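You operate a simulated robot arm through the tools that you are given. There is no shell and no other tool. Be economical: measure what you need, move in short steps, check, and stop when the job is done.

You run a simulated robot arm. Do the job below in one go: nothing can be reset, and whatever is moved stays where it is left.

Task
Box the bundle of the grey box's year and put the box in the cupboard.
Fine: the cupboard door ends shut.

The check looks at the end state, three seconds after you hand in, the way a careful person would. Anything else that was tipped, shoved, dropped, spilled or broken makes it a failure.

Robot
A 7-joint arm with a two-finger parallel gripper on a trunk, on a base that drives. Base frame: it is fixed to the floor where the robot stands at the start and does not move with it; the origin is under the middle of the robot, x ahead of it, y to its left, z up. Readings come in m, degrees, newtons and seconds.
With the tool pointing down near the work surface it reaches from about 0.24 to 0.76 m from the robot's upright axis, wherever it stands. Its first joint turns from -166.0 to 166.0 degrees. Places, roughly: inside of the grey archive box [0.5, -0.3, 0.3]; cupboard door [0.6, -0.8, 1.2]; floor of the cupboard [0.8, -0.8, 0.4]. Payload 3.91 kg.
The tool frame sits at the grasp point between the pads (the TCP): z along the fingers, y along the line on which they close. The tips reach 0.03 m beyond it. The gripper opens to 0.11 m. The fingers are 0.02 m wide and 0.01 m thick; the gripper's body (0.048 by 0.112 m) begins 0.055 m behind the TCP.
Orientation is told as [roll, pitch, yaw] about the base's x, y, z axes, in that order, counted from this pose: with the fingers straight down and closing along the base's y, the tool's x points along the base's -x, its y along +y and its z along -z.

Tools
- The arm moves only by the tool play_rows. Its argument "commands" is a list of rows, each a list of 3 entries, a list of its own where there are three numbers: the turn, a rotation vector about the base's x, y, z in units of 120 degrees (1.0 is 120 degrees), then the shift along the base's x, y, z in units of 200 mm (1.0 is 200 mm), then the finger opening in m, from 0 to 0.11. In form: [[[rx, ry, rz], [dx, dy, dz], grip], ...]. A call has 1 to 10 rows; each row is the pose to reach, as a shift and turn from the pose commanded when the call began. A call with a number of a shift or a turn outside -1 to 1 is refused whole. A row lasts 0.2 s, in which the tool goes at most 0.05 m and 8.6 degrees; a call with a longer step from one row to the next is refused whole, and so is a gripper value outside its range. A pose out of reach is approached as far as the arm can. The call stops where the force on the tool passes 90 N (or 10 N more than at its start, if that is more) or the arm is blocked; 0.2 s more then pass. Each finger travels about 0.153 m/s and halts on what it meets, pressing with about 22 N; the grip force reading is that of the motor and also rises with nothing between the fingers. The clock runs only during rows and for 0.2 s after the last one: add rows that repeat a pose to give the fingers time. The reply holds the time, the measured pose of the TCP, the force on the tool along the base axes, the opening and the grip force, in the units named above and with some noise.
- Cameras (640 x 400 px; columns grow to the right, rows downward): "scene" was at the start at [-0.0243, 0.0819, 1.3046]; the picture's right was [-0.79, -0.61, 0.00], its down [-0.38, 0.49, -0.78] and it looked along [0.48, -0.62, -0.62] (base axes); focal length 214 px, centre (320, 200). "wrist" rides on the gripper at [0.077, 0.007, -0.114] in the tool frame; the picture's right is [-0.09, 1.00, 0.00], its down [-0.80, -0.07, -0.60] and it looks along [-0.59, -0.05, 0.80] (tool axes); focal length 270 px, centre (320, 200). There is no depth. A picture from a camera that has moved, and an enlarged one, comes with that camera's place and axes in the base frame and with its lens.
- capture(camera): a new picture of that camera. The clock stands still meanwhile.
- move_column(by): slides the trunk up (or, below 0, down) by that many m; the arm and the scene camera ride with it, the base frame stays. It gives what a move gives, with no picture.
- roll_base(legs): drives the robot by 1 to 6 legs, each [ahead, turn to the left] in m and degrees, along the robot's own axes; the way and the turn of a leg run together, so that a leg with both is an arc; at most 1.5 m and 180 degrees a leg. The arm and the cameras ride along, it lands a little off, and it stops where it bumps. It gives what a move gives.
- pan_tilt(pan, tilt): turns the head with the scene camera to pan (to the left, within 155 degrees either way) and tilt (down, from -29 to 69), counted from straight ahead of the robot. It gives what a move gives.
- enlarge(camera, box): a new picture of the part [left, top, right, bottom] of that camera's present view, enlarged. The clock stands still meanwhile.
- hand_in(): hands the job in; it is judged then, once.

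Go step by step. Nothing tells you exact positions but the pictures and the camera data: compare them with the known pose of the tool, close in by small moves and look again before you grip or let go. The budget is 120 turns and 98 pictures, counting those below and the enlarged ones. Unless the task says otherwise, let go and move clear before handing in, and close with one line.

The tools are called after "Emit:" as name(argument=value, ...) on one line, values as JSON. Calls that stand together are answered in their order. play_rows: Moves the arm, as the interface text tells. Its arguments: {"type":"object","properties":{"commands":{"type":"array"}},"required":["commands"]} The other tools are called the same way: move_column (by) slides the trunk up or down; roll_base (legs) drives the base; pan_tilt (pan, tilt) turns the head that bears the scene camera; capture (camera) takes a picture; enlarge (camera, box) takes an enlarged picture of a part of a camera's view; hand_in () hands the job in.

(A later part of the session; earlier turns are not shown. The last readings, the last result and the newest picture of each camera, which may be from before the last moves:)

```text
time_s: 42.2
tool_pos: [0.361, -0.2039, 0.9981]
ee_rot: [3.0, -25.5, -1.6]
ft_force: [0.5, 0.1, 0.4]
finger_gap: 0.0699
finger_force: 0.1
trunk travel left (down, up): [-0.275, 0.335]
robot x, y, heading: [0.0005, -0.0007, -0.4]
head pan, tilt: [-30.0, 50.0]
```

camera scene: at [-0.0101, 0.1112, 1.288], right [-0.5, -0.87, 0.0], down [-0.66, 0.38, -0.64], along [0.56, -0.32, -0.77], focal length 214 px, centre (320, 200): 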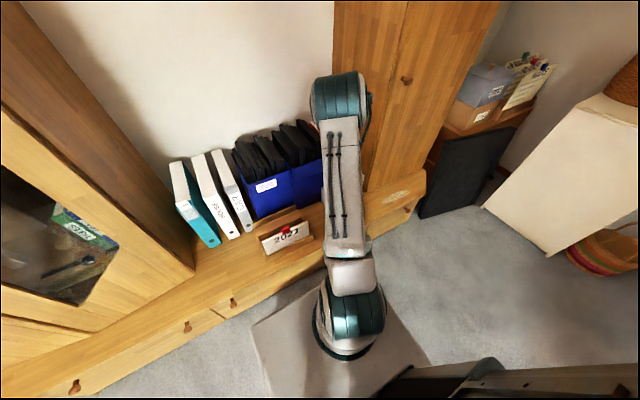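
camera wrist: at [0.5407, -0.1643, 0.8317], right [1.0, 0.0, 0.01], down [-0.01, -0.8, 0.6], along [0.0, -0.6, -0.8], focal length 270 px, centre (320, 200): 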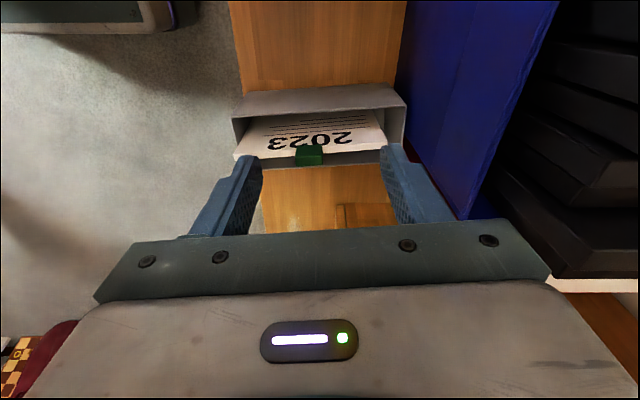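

Emit:
play_rows(commands=[[[-0.012, -0.07, 0.01], [0, 0, 0], 0.07], [[-0.025, -0.14, 0.01], [0, 0, 0], 0.07], [[-0.025, -0.21, 0.01], [0, 0, 0], 0.07], [[-0.025, -0.28, 0.01], [0, -0.1, 0], 0.07], [[-0.025, -0.35, 0.01], [0, -0.2, 0], 0.07], [[-0.025, -0.42, 0.01], [0, -0.3, 0], 0.07], [[-0.025, -0.49, 0.01], [0, -0.4, 0], 0.07], [[-0.025, -0.54, 0.01], [0, -0.5, 0], 0.07]])

Emit:
capture(camera="wrist")

Emit:
pan_tilt(pan=-50, tilt=30)

Emit:
capture(camera="scene")

```text
time_s: 43.3
tool_pos: [0.3869, -0.2259, 0.9381]
ee_rot: [-4.4, -50.1, 4.9]
ft_force: [0.0, 0.1, 0.2]
finger_gap: 0.07
finger_force: 0.3
trunk travel left (down, up): [-0.275, 0.335]
robot x, y, heading: [-0.0015, 0.005, 0.1]
head pan, tilt: [-30.0, 50.0]
stopped in row 5: the arm was blocked; the commanded pose is now the measured one
```

```text
62 pictures are left
camera wrist: at [0.2494, -0.222, 0.9525], right [0.03, 1.0, 0.02], down [0.06, -0.02, 1.0], along [1.0, -0.03, -0.06], focal length 270 px, centre (320, 200)
```

wrist: 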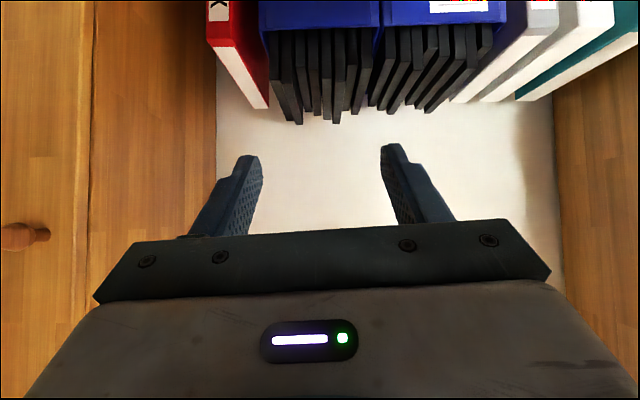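

```text
time_s: 44.1
tool_pos: [0.3864, -0.2275, 0.9421]
ee_rot: [-4.2, -50.4, 4.7]
ft_force: [0.4, 0.1, 0.0]
finger_gap: 0.07
finger_force: 0.1
trunk travel left (down, up): [-0.275, 0.335]
robot x, y, heading: [0.0012, -0.0005, -0.2]
head pan, tilt: [-50.0, 30.0]
```

```text
61 pictures are left
camera scene: at [-0.0191, 0.0806, 1.3173], right [-0.77, -0.64, 0.0], down [-0.32, 0.38, -0.87], along [0.56, -0.66, -0.5], focal length 214 px, centre (320, 200)
```

scene: 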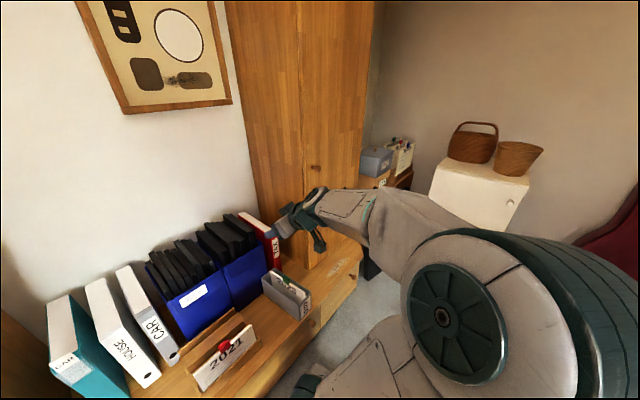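

The wrist hits a limit at 50° pitch here, which is enough: I'll approach the knob with fingers slanted forward-down. Slide right and look for the knob.

Emit:
play_rows(commands=[[[0, 0, 0], [0, -0.2, 0], 0.07], [[0, 0, 0], [0, -0.4, 0], 0.07], [[0, 0, 0], [0, -0.6, 0], 0.07], [[0, 0, 0], [0, -0.8, 0], 0.07], [[0, 0, 0], [0, -1, 0], 0.07]])

Emit:
play_rows(commands=[[[0, 0, 0], [0, -0.2, 0], 0.07], [[0, 0, 0], [0, -0.4, 0], 0.07], [[0, 0, 0], [0, -0.5, 0.1], 0.07]])

Emit:
capture(camera="wrist")

Emit:
capture(camera="scene")

```text
time_s: 45.4
tool_pos: [0.3851, -0.4262, 0.9425]
ee_rot: [-4.2, -50.4, 4.6]
ft_force: [-0.5, 0.1, -0.4]
finger_gap: 0.07
finger_force: 0.0
trunk travel left (down, up): [-0.275, 0.335]
robot x, y, heading: [-0.0019, 0.0009, -0.1]
head pan, tilt: [-50.0, 30.0]
```

```text
time_s: 46.1
tool_pos: [0.3853, -0.5265, 0.9606]
ee_rot: [-4.3, -50.5, 4.6]
ft_force: [-1.0, -0.2, -0.6]
finger_gap: 0.0701
finger_force: 0.1
trunk travel left (down, up): [-0.275, 0.335]
robot x, y, heading: [-0.0028, -0.0031, 0.1]
head pan, tilt: [-50.0, 30.0]
```

```text
60 pictures are left
camera wrist: at [0.2492, -0.5229, 0.9743], right [0.03, 1.0, 0.02], down [0.05, -0.02, 1.0], along [1.0, -0.03, -0.05], focal length 270 px, centre (320, 200)
```

wrist: 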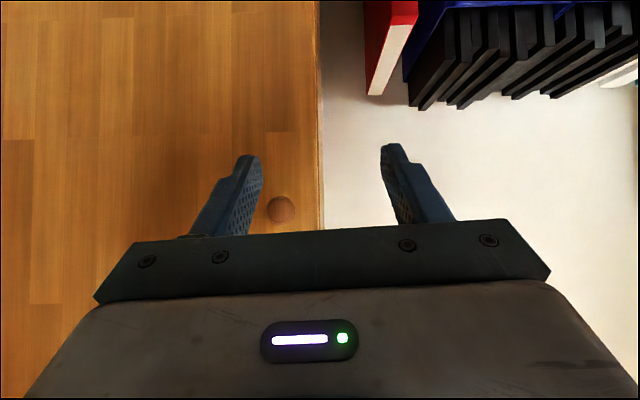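

```text
59 pictures are left
camera scene: at [-0.0191, 0.0801, 1.3175], right [-0.77, -0.64, 0.0], down [-0.32, 0.38, -0.87], along [0.56, -0.66, -0.5], focal length 214 px, centre (320, 200)
```

scene: 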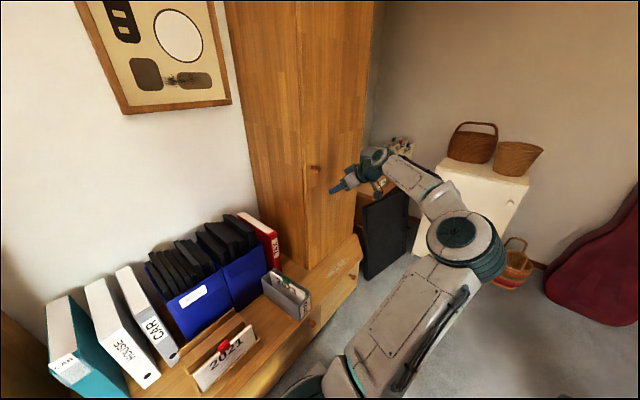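

Knob at about (0.55,-0.577,0.97), ~31 mm wide. I line up in y and close in partly.

Emit:
play_rows(commands=[[[0, 0, 0], [0, -0.15, 0.02], 0.08], [[0, 0, 0], [0.1, -0.25, 0.04], 0.08], [[0, 0, 0], [0.25, -0.25, 0.045], 0.08], [[0, 0, 0], [0.4, -0.25, 0.05], 0.08]])

Emit:
capture(camera="wrist")

Emit:
enlarge(camera="scene", box=[270, 120, 410, 220])

```text
time_s: 47.1
tool_pos: [0.4647, -0.5792, 0.9699]
ee_rot: [-4.4, -50.5, 4.6]
ft_force: [-0.1, 0.3, -0.2]
finger_gap: 0.0802
finger_force: 0.0
trunk travel left (down, up): [-0.275, 0.335]
robot x, y, heading: [-0.0035, -0.0008, -0.3]
head pan, tilt: [-50.0, 30.0]
```

```text
58 pictures are left
camera wrist: at [0.3278, -0.5744, 0.9836], right [0.03, 1.0, 0.02], down [0.05, -0.02, 1.0], along [1.0, -0.03, -0.05], focal length 270 px, centre (320, 200)
```

wrist: 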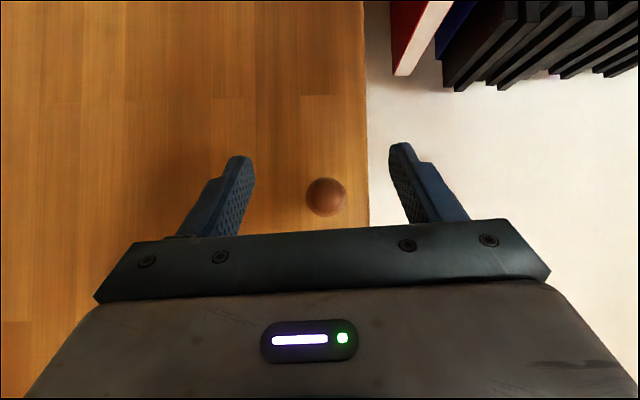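

```text
4.00 times, centred on (340, 170) of scene
camera zoom: at [-0.0193, 0.0804, 1.3175], right [-0.77, -0.64, 0.0], down [-0.32, 0.38, -0.87], along [0.56, -0.66, -0.5], focal length 858 px, centre (240, 320)
```

zoom: 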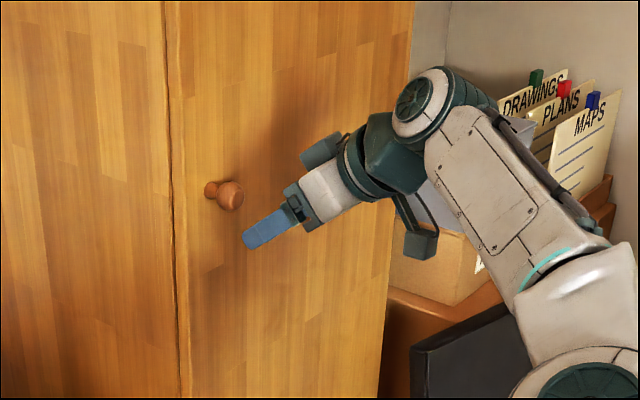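

Triangulated knob head (0.552,-0.577,0.97), matching. Advance so the fingers straddle it, then close.

Emit:
play_rows(commands=[[[0, 0, 0], [0.15, 0.01, 0], 0.08], [[0, 0, 0], [0.3, 0.01, 0], 0.08], [[0, 0, 0], [0.41, 0.01, 0], 0.08], [[0, 0, 0], [0.41, 0.01, 0], 0.08]])

Emit:
enlarge(camera="wrist", box=[160, 100, 480, 300])

Emit:
enlarge(camera="scene", box=[270, 120, 410, 220])

```text
time_s: 48.1
tool_pos: [0.5446, -0.5779, 0.973]
ee_rot: [-4.3, -50.5, 4.4]
ft_force: [-3.7, 1.4, 0.6]
finger_gap: 0.0792
finger_force: 0.1
trunk travel left (down, up): [-0.275, 0.335]
robot x, y, heading: [-0.0007, -0.0002, -0.1]
head pan, tilt: [-50.0, 30.0]
```

```text
2.00 times, centred on (320, 200) of wrist
camera zoom: at [0.4083, -0.5736, 0.9854], right [0.03, 1.0, 0.02], down [0.05, -0.02, 1.0], along [1.0, -0.03, -0.05], focal length 541 px, centre (320, 200)
```

zoom: 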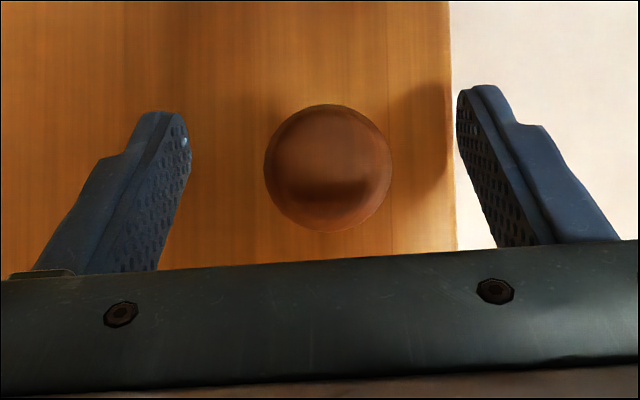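

```text
4.00 times, centred on (340, 170) of scene
camera zoom: at [-0.0197, 0.0805, 1.3175], right [-0.77, -0.64, 0.0], down [-0.32, 0.38, -0.87], along [0.56, -0.66, -0.5], focal length 858 px, centre (240, 320)
```

zoom: 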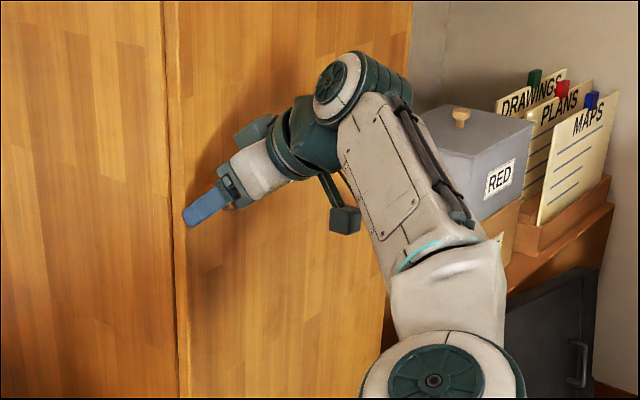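

The knob lies between the fingers. Close.

Emit:
play_rows(commands=[[[0, 0, 0], [-0.01, 0, 0], 0.05], [[0, 0, 0], [-0.01, 0, 0], 0.02], [[0, 0, 0], [-0.01, 0, 0], 0.01], [[0, 0, 0], [-0.01, 0, 0], 0.01]])

Emit:
enlarge(camera="wrist", box=[160, 100, 480, 300])

```text
time_s: 49.1
tool_pos: [0.5454, -0.5771, 0.973]
ee_rot: [-4.3, -50.5, 4.7]
ft_force: [-1.1, 4.9, -1.9]
finger_gap: 0.0335
finger_force: 44.3
trunk travel left (down, up): [-0.275, 0.335]
robot x, y, heading: [-0.0001, -0.0006, 0.0]
head pan, tilt: [-50.0, 30.0]
```

```text
2.00 times, centred on (320, 200) of wrist
camera zoom: at [0.4087, -0.572, 0.9857], right [0.03, 1.0, 0.02], down [0.05, -0.02, 1.0], along [1.0, -0.03, -0.05], focal length 541 px, centre (320, 200)
```

zoom: 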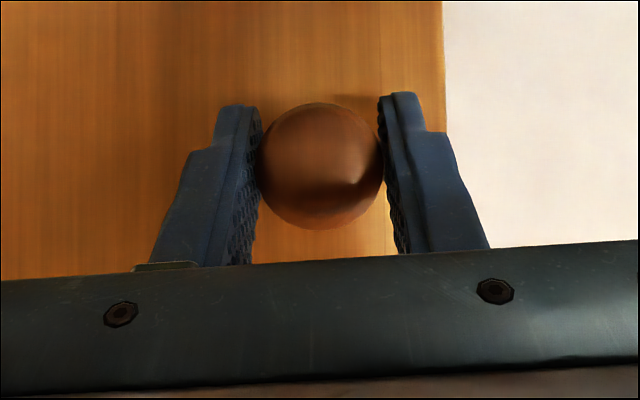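

Firm grip (33 mm). Pull the door along its arc about a hinge near (0.58,-0.99), turning the wrist with it.

Emit:
play_rows(commands=[[[0, 0, 0.025], [-0.107, -0.007, 0], 0.01], [[0, 0, 0.05], [-0.215, -0.027, 0], 0.01], [[0, 0, 0.075], [-0.32, -0.048, 0], 0.01], [[0, 0, 0.1], [-0.426, -0.076, 0], 0.01]])

Emit:
capture(camera="scene")

```text
time_s: 50.1
tool_pos: [0.4567, -0.5931, 0.9726]
ee_rot: [-4.3, -50.5, 16.6]
ft_force: [-4.1, 5.2, 0.4]
finger_gap: 0.034
finger_force: 45.4
trunk travel left (down, up): [-0.275, 0.335]
robot x, y, heading: [-0.0062, 0.0, -0.2]
head pan, tilt: [-50.0, 30.0]
```

```text
53 pictures are left
camera scene: at [-0.0195, 0.081, 1.3175], right [-0.77, -0.64, 0.0], down [-0.32, 0.38, -0.87], along [0.56, -0.67, -0.5], focal length 214 px, centre (320, 200)
```

scene: 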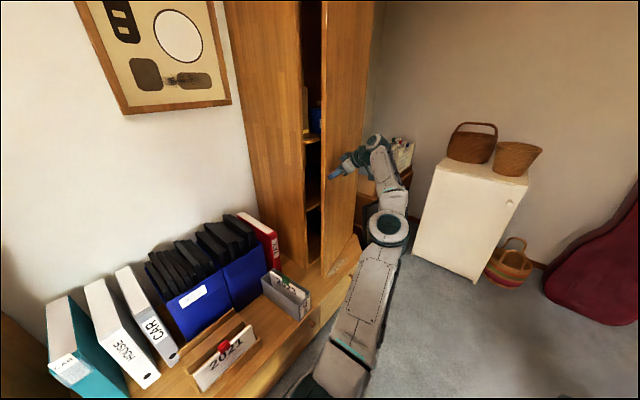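

The door opens smoothly; there are shelves inside. Continue the arc.

Emit:
play_rows(commands=[[[0, 0, 0.05], [-0.205, -0.072, 0], 0.01], [[0, 0, 0.1], [-0.4, -0.165, 0], 0.01], [[0, 0, 0.15], [-0.587, -0.275, 0], 0.01], [[0, 0, 0.2], [-0.76, -0.405, 0], 0.01], [[0, 0, 0.25], [-0.918, -0.555, 0], 0.01]])

Emit:
capture(camera="scene")

```text
time_s: 50.9
tool_pos: [0.3403, -0.6477, 0.9649]
ee_rot: [-2.8, -53.2, 25.7]
ft_force: [-22.9, 54.2, -36.1]
finger_gap: 0.0353
finger_force: 23.5
out of reach, approached as far as the arm can: row 2, 3
trunk travel left (down, up): [-0.275, 0.335]
robot x, y, heading: [-0.0014, -0.0033, 0.3]
head pan, tilt: [-50.0, 30.0]
stopped in row 3: the force on the tool passed its limit (the readings are from after the stop); the commanded pose is now the measured one
```

```text
52 pictures are left
camera scene: at [-0.0158, -0.0037, 1.3267], right [-0.76, -0.64, -0.04], down [-0.32, 0.44, -0.84], along [0.56, -0.63, -0.54], focal length 214 px, centre (320, 200)
```

scene: 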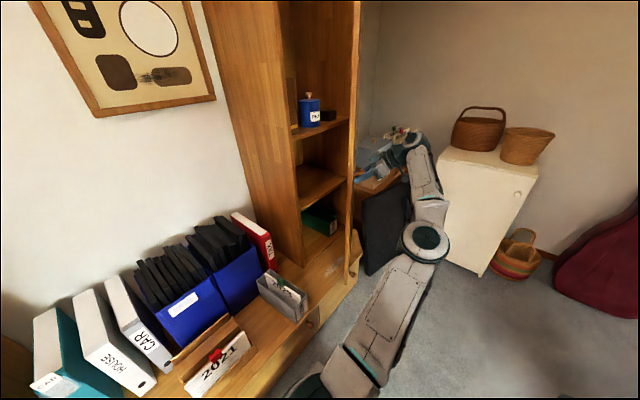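

The arm reached its limit and strains (the head even tilted). Release the knob at once and relax.

Emit:
play_rows(commands=[[[0, 0, 0], [0, 0, 0], 0.05], [[0, 0, 0], [0, 0, 0], 0.08], [[0, 0, 0], [0, 0, 0], 0.08]])

Emit:
capture(camera="scene")

Emit:
capture(camera="wrist")

```text
time_s: 51.2
tool_pos: [0.2786, -0.5948, 1.0472]
ee_rot: [-15.5, -54.5, 25.3]
ft_force: [-3.5, 1.9, -3.6]
finger_gap: 0.0504
finger_force: 0.0
trunk travel left (down, up): [-0.275, 0.335]
robot x, y, heading: [-0.005, 0.0031, -0.6]
head pan, tilt: [-50.0, 30.0]
stopped in row 1: the arm was blocked; the commanded pose is now the measured one
```

```text
51 pictures are left
camera scene: at [-0.028, 0.0854, 1.3175], right [-0.78, -0.63, 0.0], down [-0.31, 0.38, -0.87], along [0.55, -0.67, -0.49], focal length 214 px, centre (320, 200)
```

scene: 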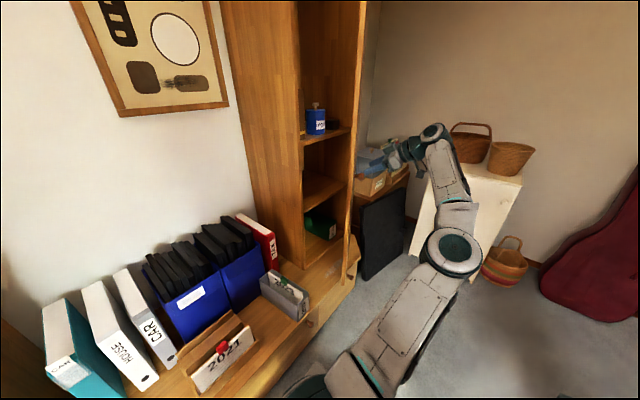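

```text
50 pictures are left
camera wrist: at [0.1427, -0.6178, 1.0476], right [-0.17, 0.98, -0.08], down [-0.05, 0.07, 1.0], along [0.98, 0.17, 0.04], focal length 270 px, centre (320, 200)
```

wrist: 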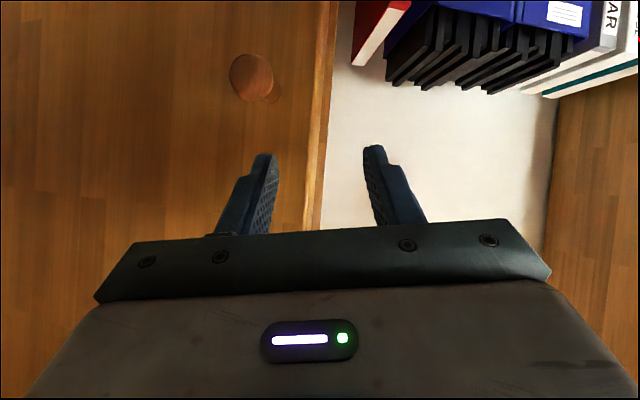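

The robot is upright again and the door stands about 28° open; the cupboard has a floor bay roughly z 0.41–0.8. I'll retract the arm, then shift the base to the right so everything is within reach; first check my base's footprint.

Emit:
play_rows(commands=[[[0, 0, 0], [0, 0.2, 0], 0.08], [[0, 0, 0], [0, 0.4, 0], 0.08], [[0, 0, -0.05], [0, 0.6, 0], 0.08], [[0.03, 0.05, -0.1], [0, 0.8, 0], 0.08], [[0.06, 0.1, -0.15], [0, 1, 0], 0.08], [[0.06, 0.15, -0.2], [0, 1, 0], 0.08], [[0.06, 0.2, -0.2], [0, 1, 0], 0.08], [[0.06, 0.26, -0.2], [0, 1, 0], 0.08]])

Emit:
pan_tilt(pan=-90, tilt=69)

Emit:
capture(camera="scene")

Emit:
pan_tilt(pan=20, tilt=69)

Emit:
capture(camera="scene")

```text
refused: row 4 steps farther than a row can; nothing moved
```

```text
time_s: 52.3
tool_pos: [0.3087, -0.6077, 1.0191]
ee_rot: [-11.9, -53.5, 26.1]
ft_force: [-1.4, -0.2, 0.4]
finger_gap: 0.0503
finger_force: 0.1
trunk travel left (down, up): [-0.275, 0.335]
robot x, y, heading: [-0.0001, -0.0056, -0.1]
head pan, tilt: [-90.0, 68.8]
```

```text
49 pictures are left
camera scene: at [-0.0766, 0.0957, 1.266], right [-1.0, 0.01, 0.0], down [0.01, 0.93, -0.36], along [0.0, -0.36, -0.93], focal length 214 px, centre (320, 200)
```

scene: 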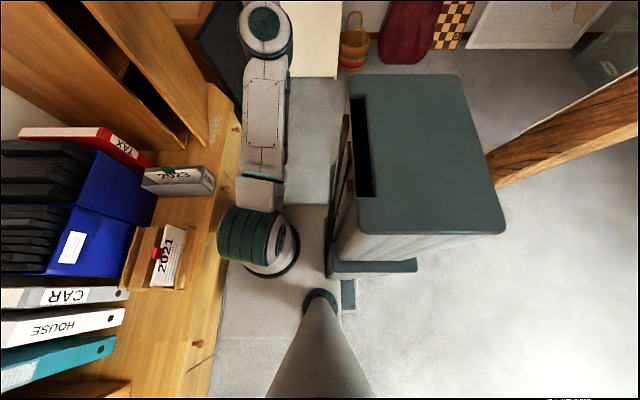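

```text
time_s: 54.2
tool_pos: [0.3081, -0.6085, 1.0162]
ee_rot: [-11.6, -53.7, 25.9]
ft_force: [0.0, 0.1, 0.1]
finger_gap: 0.0501
finger_force: 0.0
trunk travel left (down, up): [-0.275, 0.335]
robot x, y, heading: [-0.0008, 0.0009, -0.3]
head pan, tilt: [20.0, 68.8]
```

```text
48 pictures are left
camera scene: at [-0.0235, 0.1687, 1.266], right [0.34, -0.94, 0.0], down [-0.88, -0.31, -0.36], along [0.34, 0.12, -0.93], focal length 214 px, centre (320, 200)
```

scene: 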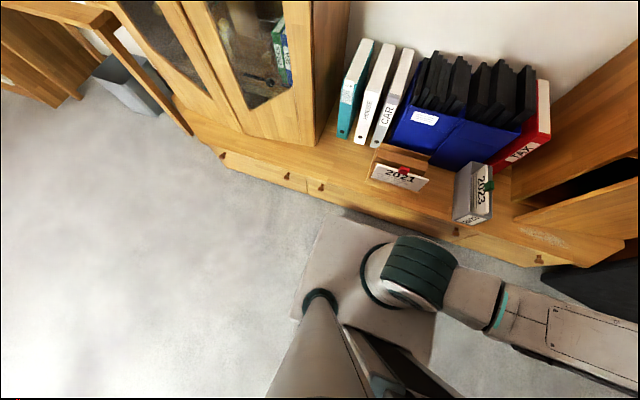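

The teal block behind is my own trunk, so only the base plate (about ±0.31 m) matters. First pull the arm back to the left.

Emit:
play_rows(commands=[[[0, 0, 0], [0, 0.2, 0], 0.08], [[0, 0, 0], [0, 0.4, 0], 0.08], [[0, 0, -0.05], [0, 0.6, 0], 0.08], [[0, 0, -0.1], [0, 0.8, 0], 0.08], [[0, 0, -0.15], [0, 1, 0], 0.08], [[0, 0, -0.2], [0, 1, 0], 0.08]])

Emit:
play_rows(commands=[[[0, 0.06, 0], [0, 0.15, 0], 0.08], [[0, 0.12, 0], [0, 0.3, 0], 0.08], [[0, 0.18, 0], [0, 0.45, 0.0], 0.08], [[0, 0.24, 0], [0, 0.6, 0.1], 0.08], [[0, 0.3, 0], [0, 0.75, 0.2], 0.08], [[0, 0.36, 0], [0, 0.9, 0.3], 0.08], [[0, 0.42, 0], [0, 1, 0.4], 0.08]])

Emit:
roll_base(legs=[[-0.15, 0]])

```text
time_s: 55.6
tool_pos: [0.3158, -0.4145, 1.0103]
ee_rot: [-10.8, -53.3, 1.4]
ft_force: [-0.3, 0.1, -0.4]
finger_gap: 0.0798
finger_force: 0.0
trunk travel left (down, up): [-0.275, 0.335]
robot x, y, heading: [-0.0043, 0.0003, -0.3]
head pan, tilt: [20.0, 68.8]
```

```text
time_s: 56.5
tool_pos: [0.3489, -0.2624, 1.035]
ee_rot: [-8.2, -35.5, 11.8]
ft_force: [-0.4, -0.4, 0.0]
finger_gap: 0.08
finger_force: 0.0
trunk travel left (down, up): [-0.275, 0.335]
robot x, y, heading: [-0.0015, -0.0005, -0.3]
head pan, tilt: [20.0, 68.8]
stopped in row 4: the arm was blocked; the commanded pose is now the measured one
```

```text
time_s: 57.9
tool_pos: [0.2009, -0.2604, 1.0348]
ee_rot: [-8.3, -35.4, 12.0]
ft_force: [-0.1, 0.2, -0.5]
finger_gap: 0.0798
finger_force: 0.0
trunk travel left (down, up): [-0.275, 0.335]
robot x, y, heading: [-0.1492, 0.0018, -0.3]
head pan, tilt: [20.0, 68.8]
```

Backed off. Check the arm's shape before driving sideways.

Emit:
pan_tilt(pan=-45, tilt=40)

Emit:
capture(camera="scene")

```text
time_s: 59.2
tool_pos: [0.2016, -0.2596, 1.0356]
ee_rot: [-8.3, -35.4, 11.9]
ft_force: [0.7, 0.6, -0.4]
finger_gap: 0.08
finger_force: 0.0
trunk travel left (down, up): [-0.275, 0.335]
robot x, y, heading: [-0.1493, -0.0004, -0.2]
head pan, tilt: [-45.0, 40.0]
```

```text
47 pictures are left
camera scene: at [-0.1658, 0.0906, 1.3021], right [-0.71, -0.7, 0.0], down [-0.45, 0.46, -0.77], along [0.54, -0.54, -0.64], focal length 214 px, centre (320, 200)
```

scene: 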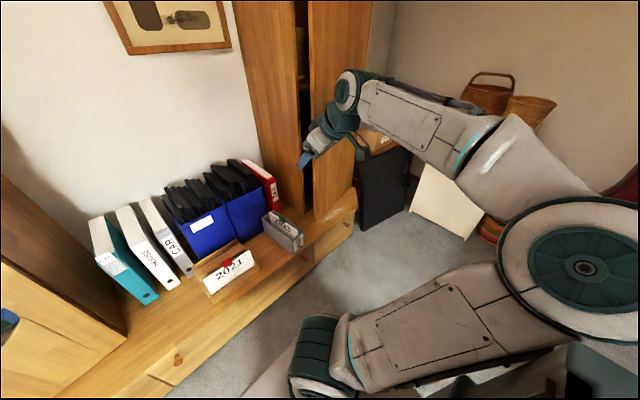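

The elbow is tucked near the trunk, so the sideways drive is clear: turn right, 0.45 m ahead, turn back.

Emit:
roll_base(legs=[[0, -90], [0.45, 0], [0, 90]])

Emit:
pan_tilt(pan=-30, tilt=25)

Emit:
capture(camera="scene")

Emit:
capture(camera="wrist")

```text
time_s: 69.7
tool_pos: [0.1929, -0.708, 1.0342]
ee_rot: [-8.3, -35.3, 12.1]
ft_force: [0.7, 0.5, 0.3]
finger_gap: 0.0802
finger_force: 0.0
trunk travel left (down, up): [-0.275, 0.335]
robot x, y, heading: [-0.1575, -0.4457, -0.3]
head pan, tilt: [-45.0, 40.0]
```

```text
time_s: 70.4
tool_pos: [0.1932, -0.7066, 1.0347]
ee_rot: [-8.3, -35.4, 12.2]
ft_force: [-0.4, 0.5, -0.3]
finger_gap: 0.08
finger_force: 0.0
trunk travel left (down, up): [-0.275, 0.335]
robot x, y, heading: [-0.1566, -0.4507, -0.2]
head pan, tilt: [-30.0, 25.0]
```

```text
46 pictures are left
camera scene: at [-0.1545, -0.3438, 1.3253], right [-0.5, -0.86, 0.0], down [-0.37, 0.21, -0.91], along [0.78, -0.46, -0.42], focal length 214 px, centre (320, 200)
```

scene: 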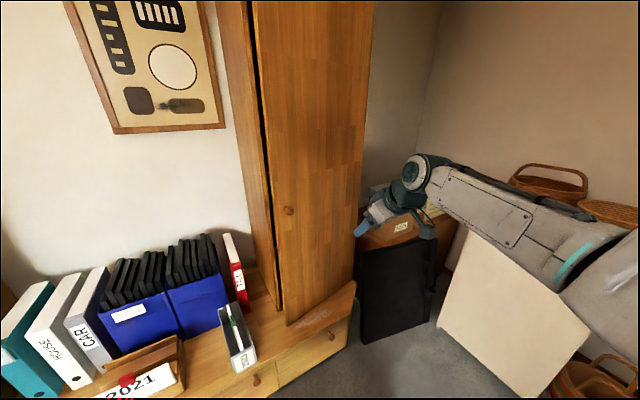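

```text
45 pictures are left
camera wrist: at [0.064, -0.7115, 1.0818], right [-0.06, 1.0, -0.07], down [0.3, 0.08, 0.95], along [0.95, 0.03, -0.3], focal length 270 px, centre (320, 200)
```

wrist: 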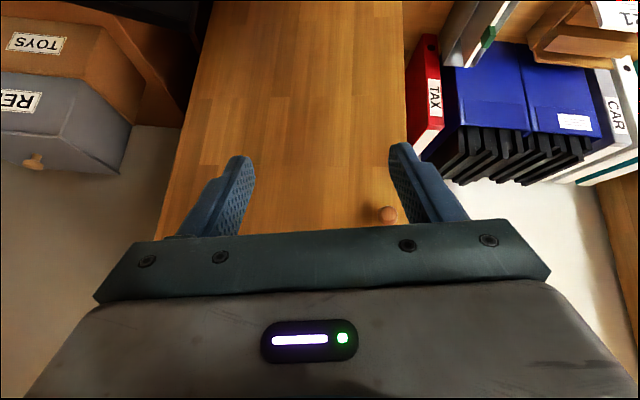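

The door has swung back to ~9° (knob now ≈(0.487,-0.588,0.965)). From here the whole arc is in reach; I straighten the tool and approach the knob again.

Emit:
play_rows(commands=[[[0.02, -0.02, 0.01], [0.17, 0.1, -0.06], 0.08], [[0.035, -0.035, 0.02], [0.35, 0.2, -0.12], 0.08], [[0.05, -0.05, 0.03], [0.52, 0.3, -0.18], 0.08], [[0.07, -0.07, 0.038], [0.7, 0.4, -0.24], 0.08], [[0.07, -0.07, 0.038], [0.85, 0.5, -0.3], 0.08], [[0.07, -0.07, 0.038], [0.92, 0.52, -0.31], 0.08]])

Emit:
capture(camera="wrist")

Emit:
capture(camera="scene")

```text
time_s: 71.8
tool_pos: [0.3789, -0.6032, 0.9737]
ee_rot: [0.4, -45.3, 11.1]
ft_force: [0.0, 0.2, 0.0]
finger_gap: 0.0802
finger_force: 0.0
trunk travel left (down, up): [-0.275, 0.335]
robot x, y, heading: [-0.1578, -0.4473, -0.1]
head pan, tilt: [-30.0, 25.0]
```

```text
44 pictures are left
camera wrist: at [0.2447, -0.6231, 0.9992], right [-0.14, 0.99, 0.07], down [0.15, -0.05, 0.99], along [0.98, 0.14, -0.14], focal length 270 px, centre (320, 200)
```

wrist: 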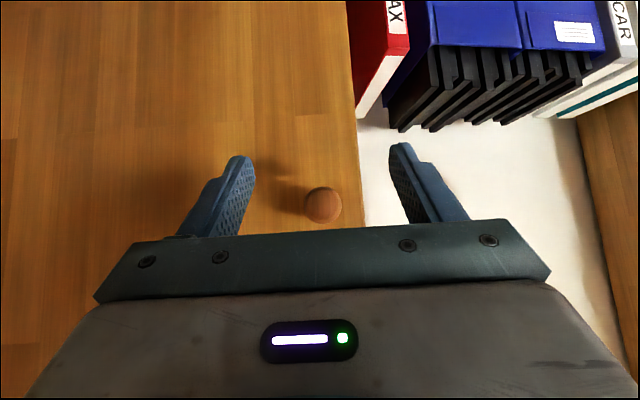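

```text
43 pictures are left
camera scene: at [-0.1544, -0.3435, 1.3254], right [-0.5, -0.86, 0.0], down [-0.37, 0.21, -0.91], along [0.78, -0.46, -0.42], focal length 214 px, centre (320, 200)
```

scene: 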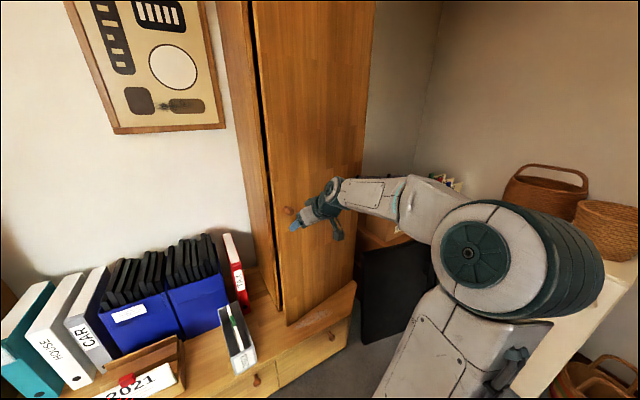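

Knob dead ahead at (0.48,-0.588,0.97). Advance and close.

Emit:
play_rows(commands=[[[0, 0, 0], [0.2, 0.035, 0], 0.08], [[0, 0, 0], [0.4, 0.07, 0], 0.08], [[0, 0, 0], [0.48, 0.085, 0], 0.08], [[0, 0, 0], [0.48, 0.085, 0], 0.05], [[0, 0, 0], [0.48, 0.085, 0], 0.02], [[0, 0, 0], [0.48, 0.085, 0], 0.01], [[0, 0, 0], [0.48, 0.085, 0], 0.01]])

Emit:
capture(camera="wrist")

```text
time_s: 73.4
tool_pos: [0.4737, -0.586, 0.9716]
ee_rot: [0.3, -45.3, 11.2]
ft_force: [-0.2, -0.1, -1.6]
finger_gap: 0.0337
finger_force: 45.0
trunk travel left (down, up): [-0.275, 0.335]
robot x, y, heading: [-0.1588, -0.4482, -0.3]
head pan, tilt: [-30.0, 25.0]
```

```text
42 pictures are left
camera wrist: at [0.3407, -0.6073, 0.9989], right [-0.14, 0.99, 0.07], down [0.15, -0.05, 0.99], along [0.98, 0.14, -0.14], focal length 270 px, centre (320, 200)
```

wrist: 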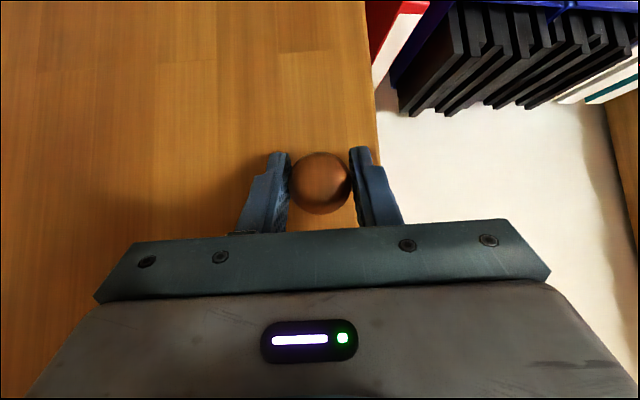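

Gripped. Pull along the arc in stages.

Emit:
play_rows(commands=[[[0, 0, 0.026], [-0.11, -0.03, 0], 0.01], [[0, 0, 0.0525], [-0.22, -0.07, 0], 0.01], [[0, 0, 0.077], [-0.32, -0.113, 0], 0.01], [[0, 0, 0.1025], [-0.42, -0.16, 0], 0.01], [[0, 0, 0.1275], [-0.515, -0.21, 0], 0.01], [[0, 0, 0.1525], [-0.61, -0.265, 0], 0.01]])

```text
time_s: 74.8
tool_pos: [0.3504, -0.6396, 0.9728]
ee_rot: [0.2, -45.5, 29.3]
ft_force: [3.3, -10.1, 10.3]
finger_gap: 0.0336
finger_force: 45.0
trunk travel left (down, up): [-0.275, 0.335]
robot x, y, heading: [-0.1563, -0.4485, -0.2]
head pan, tilt: [-30.0, 25.0]
```

Emit:
play_rows(commands=[[[0, 0, 0.025], [-0.09, -0.063, 0], 0.01], [[0, 0, 0.05], [-0.175, -0.13, 0], 0.01], [[0, 0, 0.075], [-0.26, -0.2, 0], 0.01], [[0, 0, 0.1], [-0.34, -0.275, 0], 0.01], [[0, 0, 0.125], [-0.415, -0.355, 0], 0.01], [[0, 0, 0.15], [-0.485, -0.438, 0], 0.01]])

```text
time_s: 76.2
tool_pos: [0.2525, -0.7243, 0.972]
ee_rot: [0.3, -45.3, 47.6]
ft_force: [-10.0, 6.2, 11.1]
finger_gap: 0.0338
finger_force: 45.0
trunk travel left (down, up): [-0.275, 0.335]
robot x, y, heading: [-0.158, -0.4479, -0.4]
head pan, tilt: [-30.0, 25.0]
```

Emit:
play_rows(commands=[[[0, 0, 0.025], [-0.065, -0.085, 0], 0.01], [[0, 0, 0.05], [-0.13, -0.175, 0], 0.01], [[0, 0, 0.075], [-0.185, -0.27, 0], 0.01], [[0, 0, 0.1], [-0.238, -0.365, 0], 0.01], [[0, 0, 0.1], [-0.238, -0.365, 0], 0.01]])

Emit:
capture(camera="scene")

```text
time_s: 77.4
tool_pos: [0.2049, -0.7993, 0.9741]
ee_rot: [0.3, -45.3, 59.5]
ft_force: [-32.5, 14.3, -10.8]
finger_gap: 0.0338
finger_force: 44.7
trunk travel left (down, up): [-0.275, 0.335]
robot x, y, heading: [-0.1578, -0.4454, -0.6]
head pan, tilt: [-30.0, 25.0]
```

```text
41 pictures are left
camera scene: at [-0.1578, -0.3425, 1.3252], right [-0.51, -0.86, 0.0], down [-0.36, 0.21, -0.91], along [0.78, -0.46, -0.42], focal length 214 px, centre (320, 200)
```

scene: 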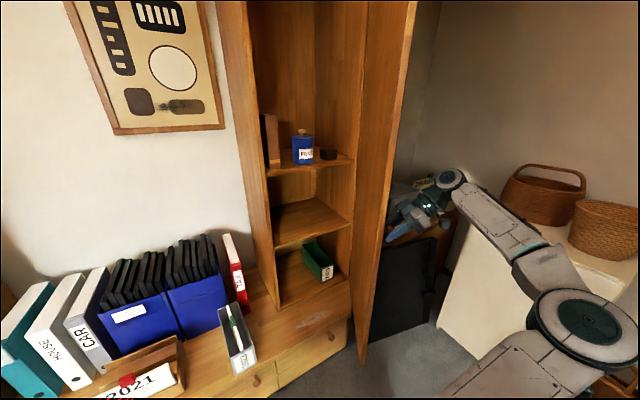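

The door stands ~58° open. A bit more, following the side force.

Emit:
play_rows(commands=[[[0, 0, 0.025], [-0.08, -0.09, 0], 0.01], [[0, 0, 0.05], [-0.13, -0.19, 0], 0.01], [[0, 0, 0.075], [-0.17, -0.29, 0], 0.01], [[0, 0, 0.1], [-0.2, -0.4, 0], 0.01], [[0, 0, 0.1], [-0.2, -0.4, 0], 0.01]])

```text
time_s: 78.6
tool_pos: [0.1724, -0.8793, 0.9721]
ee_rot: [-0.4, -45.5, 71.7]
ft_force: [39.1, -12.2, 34.1]
finger_gap: 0.0337
finger_force: 44.8
trunk travel left (down, up): [-0.275, 0.335]
robot x, y, heading: [-0.1541, -0.4466, 0.0]
head pan, tilt: [-30.0, 25.0]
```

Ease the strain, then let go gently and retreat along the tool axis.

Emit:
play_rows(commands=[[[0, 0, 0], [0.025, -0.005, 0.02], 0.01], [[0, 0, 0], [0.025, -0.005, 0.02], 0.01]])

Emit:
play_rows(commands=[[[0, 0, 0], [0, 0, 0], 0.034], [[0, 0, 0], [0, 0, 0], 0.05], [[0, 0, 0], [0, 0, 0], 0.07], [[0, 0, 0], [0, 0, 0], 0.08], [[0, 0, 0], [-0.04, -0.13, 0.14], 0.08], [[0, 0, 0], [-0.1, -0.25, 0.28], 0.08]])

Emit:
capture(camera="scene")

Emit:
capture(camera="wrist")

```text
time_s: 79.2
tool_pos: [0.1704, -0.8811, 0.9728]
ee_rot: [0.7, -45.3, 71.1]
ft_force: [12.2, -2.6, -4.3]
finger_gap: 0.0338
finger_force: 45.1
trunk travel left (down, up): [-0.275, 0.335]
robot x, y, heading: [-0.1571, -0.449, -0.6]
head pan, tilt: [-30.0, 25.0]
```

```text
time_s: 80.6
tool_pos: [0.1612, -0.8799, 0.9822]
ee_rot: [0.7, -45.1, 71.6]
ft_force: [-0.5, 1.3, 0.0]
finger_gap: 0.0799
finger_force: 0.0
out of reach, approached as far as the arm can: row 5, 6
trunk travel left (down, up): [-0.275, 0.335]
robot x, y, heading: [-0.1585, -0.4469, -0.2]
head pan, tilt: [-30.0, 25.0]
```

```text
40 pictures are left
camera scene: at [-0.1549, -0.3417, 1.3253], right [-0.5, -0.86, 0.0], down [-0.36, 0.21, -0.91], along [0.78, -0.46, -0.42], focal length 214 px, centre (320, 200)
```

scene: 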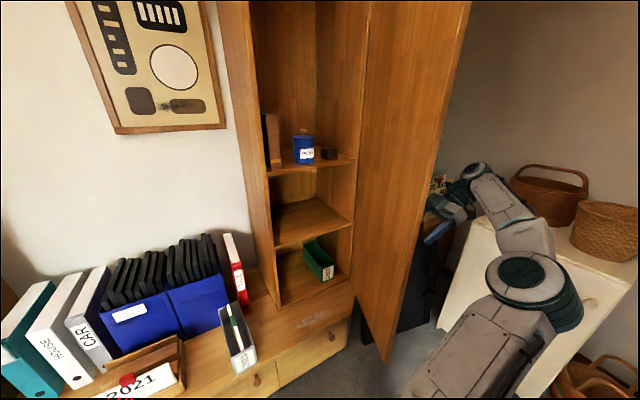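

```text
39 pictures are left
camera wrist: at [0.1142, -1.0068, 1.0084], right [-0.93, 0.36, 0.07], down [0.12, 0.11, 0.99], along [0.35, 0.92, -0.15], focal length 270 px, centre (320, 200)
```

wrist: 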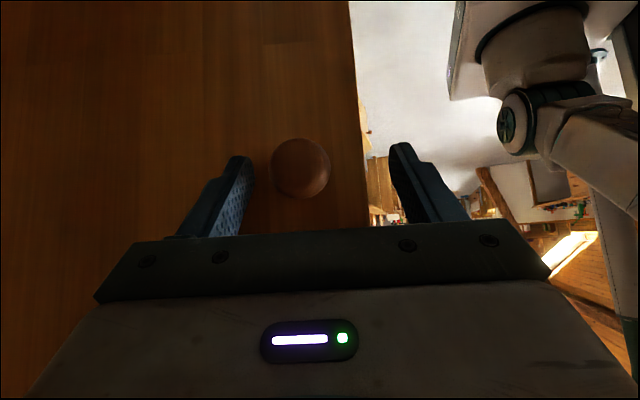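

The door stays at ~70°. I lift the fingers up off the knob and swing out around the door edge.

Emit:
play_rows(commands=[[[0, 0, 0], [0.03, 0.22, 0.0], 0.09], [[0, 0, 0], [0.03, 0.22, 0.15], 0.09], [[0, 0, 0], [0.0, 0.22, 0.35], 0.09], [[0, 0, 0], [-0.1, 0.22, 0.5], 0.09], [[0, 0, 0], [-0.3, 0.22, 0.5], 0.09]])

Emit:
capture(camera="scene")

```text
time_s: 81.8
tool_pos: [0.1145, -0.7789, 1.0735]
ee_rot: [0.0, -45.1, 71.5]
ft_force: [-0.3, 1.7, 1.2]
finger_gap: 0.0901
finger_force: 0.0
out of reach, approached as far as the arm can: row 3, 4, 5
trunk travel left (down, up): [-0.275, 0.335]
robot x, y, heading: [-0.1628, -0.448, -0.6]
head pan, tilt: [-30.0, 25.0]
```

```text
38 pictures are left
camera scene: at [-0.1577, -0.3375, 1.3251], right [-0.5, -0.86, 0.0], down [-0.36, 0.21, -0.91], along [0.78, -0.46, -0.42], focal length 214 px, centre (320, 200)
```

scene: 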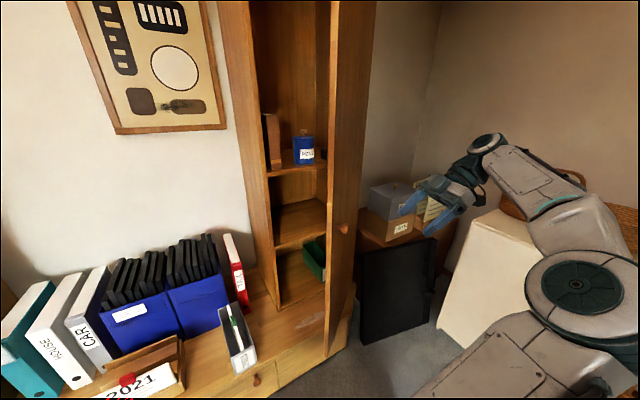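

The door was dragged back to ~40°. I'll bring the arm round to the inner side, fingers down and closed, and push the door open from inside.

Emit:
play_rows(commands=[[[0, 0, 0], [-0.05, 0.25, 0], 0.05], [[0, 0, -0.06], [-0.05, 0.45, 0], 0.03], [[0, 0, -0.12], [-0.05, 0.65, 0], 0.01], [[0, 0, -0.18], [-0.05, 0.85, 0], 0.0], [[0, 0, -0.25], [-0.05, 1, 0], 0.0], [[0, 0, -0.32], [-0.05, 1, 0], 0.0], [[0, 0, -0.39], [-0.05, 1, 0], 0.0], [[0, 0, -0.46], [-0.05, 1, 0], 0.0], [[0, 0, -0.53], [-0.05, 1, 0], 0.0], [[0, 0, -0.595], [-0.05, 1, 0], 0.0]])

```text
refused: row 1 steps farther than a row can; nothing moved
```

Emit:
play_rows(commands=[[[0, 0, 0], [0, 0.2, 0], 0.05], [[0, 0, -0.06], [0, 0.4, 0], 0.03], [[0, 0, -0.12], [0, 0.6, 0], 0.01], [[0, 0, -0.18], [0, 0.8, 0], 0.0], [[0, 0, -0.25], [0, 0.98, 0], 0.0], [[0, 0, -0.32], [0, 1, 0], 0.0], [[0, 0, -0.39], [0, 1, 0], 0.0], [[0, 0, -0.46], [0, 1, 0], 0.0], [[0, 0, -0.53], [0, 1, 0], 0.0], [[0, 0, -0.595], [0, 1, 0], 0.0]])

```text
time_s: 83.1
tool_pos: [0.1516, -0.5368, 1.0592]
ee_rot: [1.9, -43.4, 50.2]
ft_force: [0.8, 0.1, -0.1]
finger_gap: 0.0
finger_force: 22.2
trunk travel left (down, up): [-0.275, 0.335]
robot x, y, heading: [-0.1535, -0.4504, -0.3]
head pan, tilt: [-30.0, 25.0]
stopped in row 6: the arm was blocked; the commanded pose is now the measured one
```

Blocked close to the body; I go outward while unwinding.

Emit:
play_rows(commands=[[[0, 0, 0], [0.2, 0.1, 0.05], 0.0], [[0, 0, -0.06], [0.4, 0.2, 0.1], 0.0], [[0, 0, -0.12], [0.6, 0.25, 0.1], 0.0], [[0, 0, -0.18], [0.7, 0.25, 0.1], 0.0], [[0, 0, -0.24], [0.8, 0.25, 0.1], 0.0], [[0, 0, -0.3], [0.8, 0.25, 0.1], 0.0], [[0, 0, -0.36], [0.8, 0.25, 0.1], 0.0], [[0, 0, -0.42], [0.8, 0.25, 0.1], 0.0]])

Emit:
play_rows(commands=[[[0, 0.07, 0], [0, 0, 0], 0.0], [[0, 0.14, 0], [0, 0, 0], 0.0], [[0, 0.21, 0], [0, 0, 0], 0.0], [[0, 0.28, 0], [0, 0, 0], 0.0]])

Emit:
capture(camera="scene")

```text
time_s: 84.9
tool_pos: [0.3088, -0.4893, 1.0824]
ee_rot: [1.8, -43.5, -0.6]
ft_force: [0.6, -0.4, -0.6]
finger_gap: 0.0
finger_force: 22.5
trunk travel left (down, up): [-0.275, 0.335]
robot x, y, heading: [-0.1561, -0.4477, 0.0]
head pan, tilt: [-30.0, 25.0]
```

```text
time_s: 85.9
tool_pos: [0.3099, -0.4883, 1.0823]
ee_rot: [1.5, -9.8, -0.4]
ft_force: [-0.3, -0.8, -0.2]
finger_gap: 0.0
finger_force: 21.7
trunk travel left (down, up): [-0.275, 0.335]
robot x, y, heading: [-0.1571, -0.4458, -0.4]
head pan, tilt: [-30.0, 25.0]
```

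```text
37 pictures are left
camera scene: at [-0.1544, -0.3437, 1.3254], right [-0.5, -0.86, 0.0], down [-0.37, 0.21, -0.91], along [0.78, -0.46, -0.42], focal length 214 px, centre (320, 200)
```

scene: 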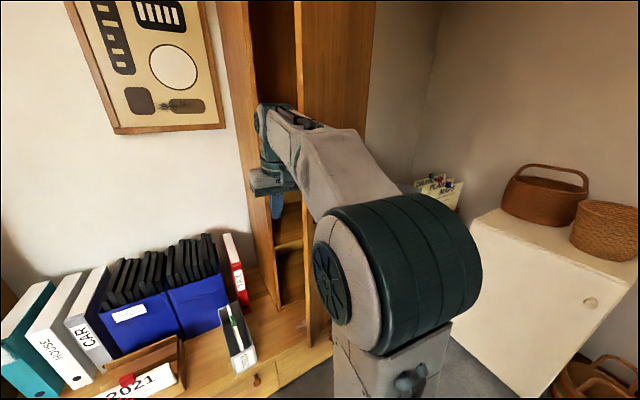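

The door has swung further shut (~27°). I check whether it moves by itself.

Emit:
play_rows(commands=[[[0, 0, 0], [0, 0, 0], 0], [[0, 0, 0], [0, 0, 0], 0], [[0, 0, 0], [0, 0, 0], 0], [[0, 0, 0], [0, 0, 0], 0], [[0, 0, 0], [0, 0, 0], 0], [[0, 0, 0], [0, 0, 0], 0], [[0, 0, 0], [0, 0, 0], 0], [[0, 0, 0], [0, 0, 0], 0]])

Emit:
capture(camera="scene")

```text
time_s: 87.7
tool_pos: [0.3104, -0.4883, 1.0809]
ee_rot: [1.6, -9.7, -0.4]
ft_force: [0.4, 0.7, -0.1]
finger_gap: 0.0
finger_force: 22.7
trunk travel left (down, up): [-0.275, 0.335]
robot x, y, heading: [-0.156, -0.4493, -0.4]
head pan, tilt: [-30.0, 25.0]
```

```text
36 pictures are left
camera scene: at [-0.1543, -0.3437, 1.3255], right [-0.5, -0.86, 0.0], down [-0.37, 0.21, -0.91], along [0.78, -0.46, -0.42], focal length 214 px, centre (320, 200)
```

scene: 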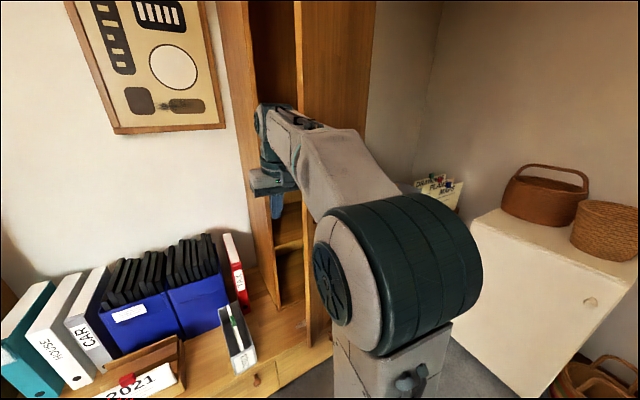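

The door rests where left; it only coasts after a nudge. I slip the closed fingers behind its edge.

Emit:
play_rows(commands=[[[0, 0, 0], [0.22, 0, 0], 0], [[0, 0, 0], [0.44, 0, 0], 0], [[0, 0, 0], [0.63, 0, 0], 0], [[0, 0, 0], [0.64, -0.2, 0], 0], [[0, 0, 0], [0.64, -0.4, 0], 0], [[0, 0, 0], [0.64, -0.55, 0], 0]])

Emit:
capture(camera="wrist")

Emit:
capture(camera="scene")

```text
time_s: 89.1
tool_pos: [0.4386, -0.6003, 1.0794]
ee_rot: [1.5, -9.8, -0.7]
ft_force: [0.1, 0.4, 0.2]
finger_gap: 0.0
finger_force: 21.8
trunk travel left (down, up): [-0.275, 0.335]
robot x, y, heading: [-0.1582, -0.4474, -0.3]
head pan, tilt: [-30.0, 25.0]
```

```text
35 pictures are left
camera wrist: at [0.3432, -0.5962, 1.1799], right [0.1, 0.99, 0.04], down [0.69, -0.1, 0.72], along [0.72, -0.04, -0.69], focal length 270 px, centre (320, 200)
```

wrist: 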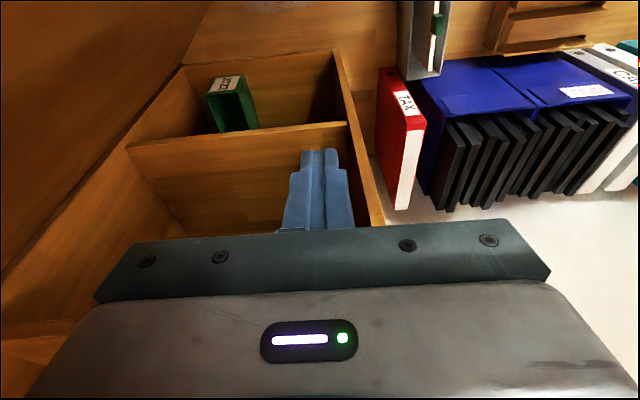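

```text
34 pictures are left
camera scene: at [-0.1536, -0.3435, 1.3254], right [-0.51, -0.86, 0.0], down [-0.36, 0.21, -0.91], along [0.78, -0.46, -0.42], focal length 214 px, centre (320, 200)
```

scene: 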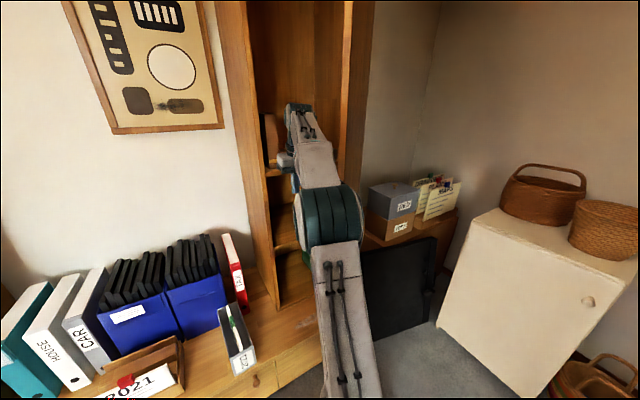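

The arm itself already pushes the door to ~48°. Sweep further, slowly.

Emit:
play_rows(commands=[[[0, 0, 0], [-0.15, -0.1, 0], 0], [[0, 0, 0], [-0.3, -0.2, 0], 0], [[0, 0, 0], [-0.45, -0.3, 0], 0], [[0, 0, 0], [-0.58, -0.4, 0], 0], [[0, 0, 0], [-0.7, -0.52, 0], 0], [[0, 0, 0], [-0.8, -0.64, 0], 0], [[0, 0, 0], [-0.88, -0.76, 0], 0], [[0, 0, 0], [-0.94, -0.88, 0], 0], [[0, 0, 0], [-0.97, -0.97, 0], 0], [[0, 0, 0], [-0.97, -0.97, 0], 0]])

Emit:
capture(camera="scene")

```text
time_s: 91.3
tool_pos: [0.2444, -0.792, 1.0823]
ee_rot: [1.4, -9.9, -0.4]
ft_force: [0.0, -0.7, -0.1]
finger_gap: 0.0
finger_force: 21.8
trunk travel left (down, up): [-0.275, 0.335]
robot x, y, heading: [-0.1563, -0.4456, 0.1]
head pan, tilt: [-30.0, 25.0]
```

```text
33 pictures are left
camera scene: at [-0.1544, -0.3439, 1.3255], right [-0.5, -0.86, 0.0], down [-0.37, 0.21, -0.91], along [0.78, -0.46, -0.42], focal length 214 px, centre (320, 200)
```

scene: 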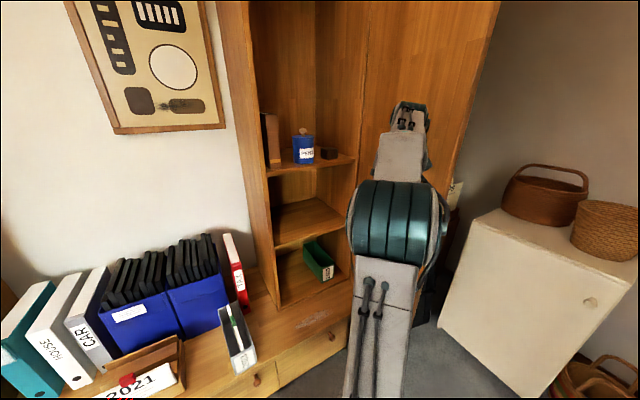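

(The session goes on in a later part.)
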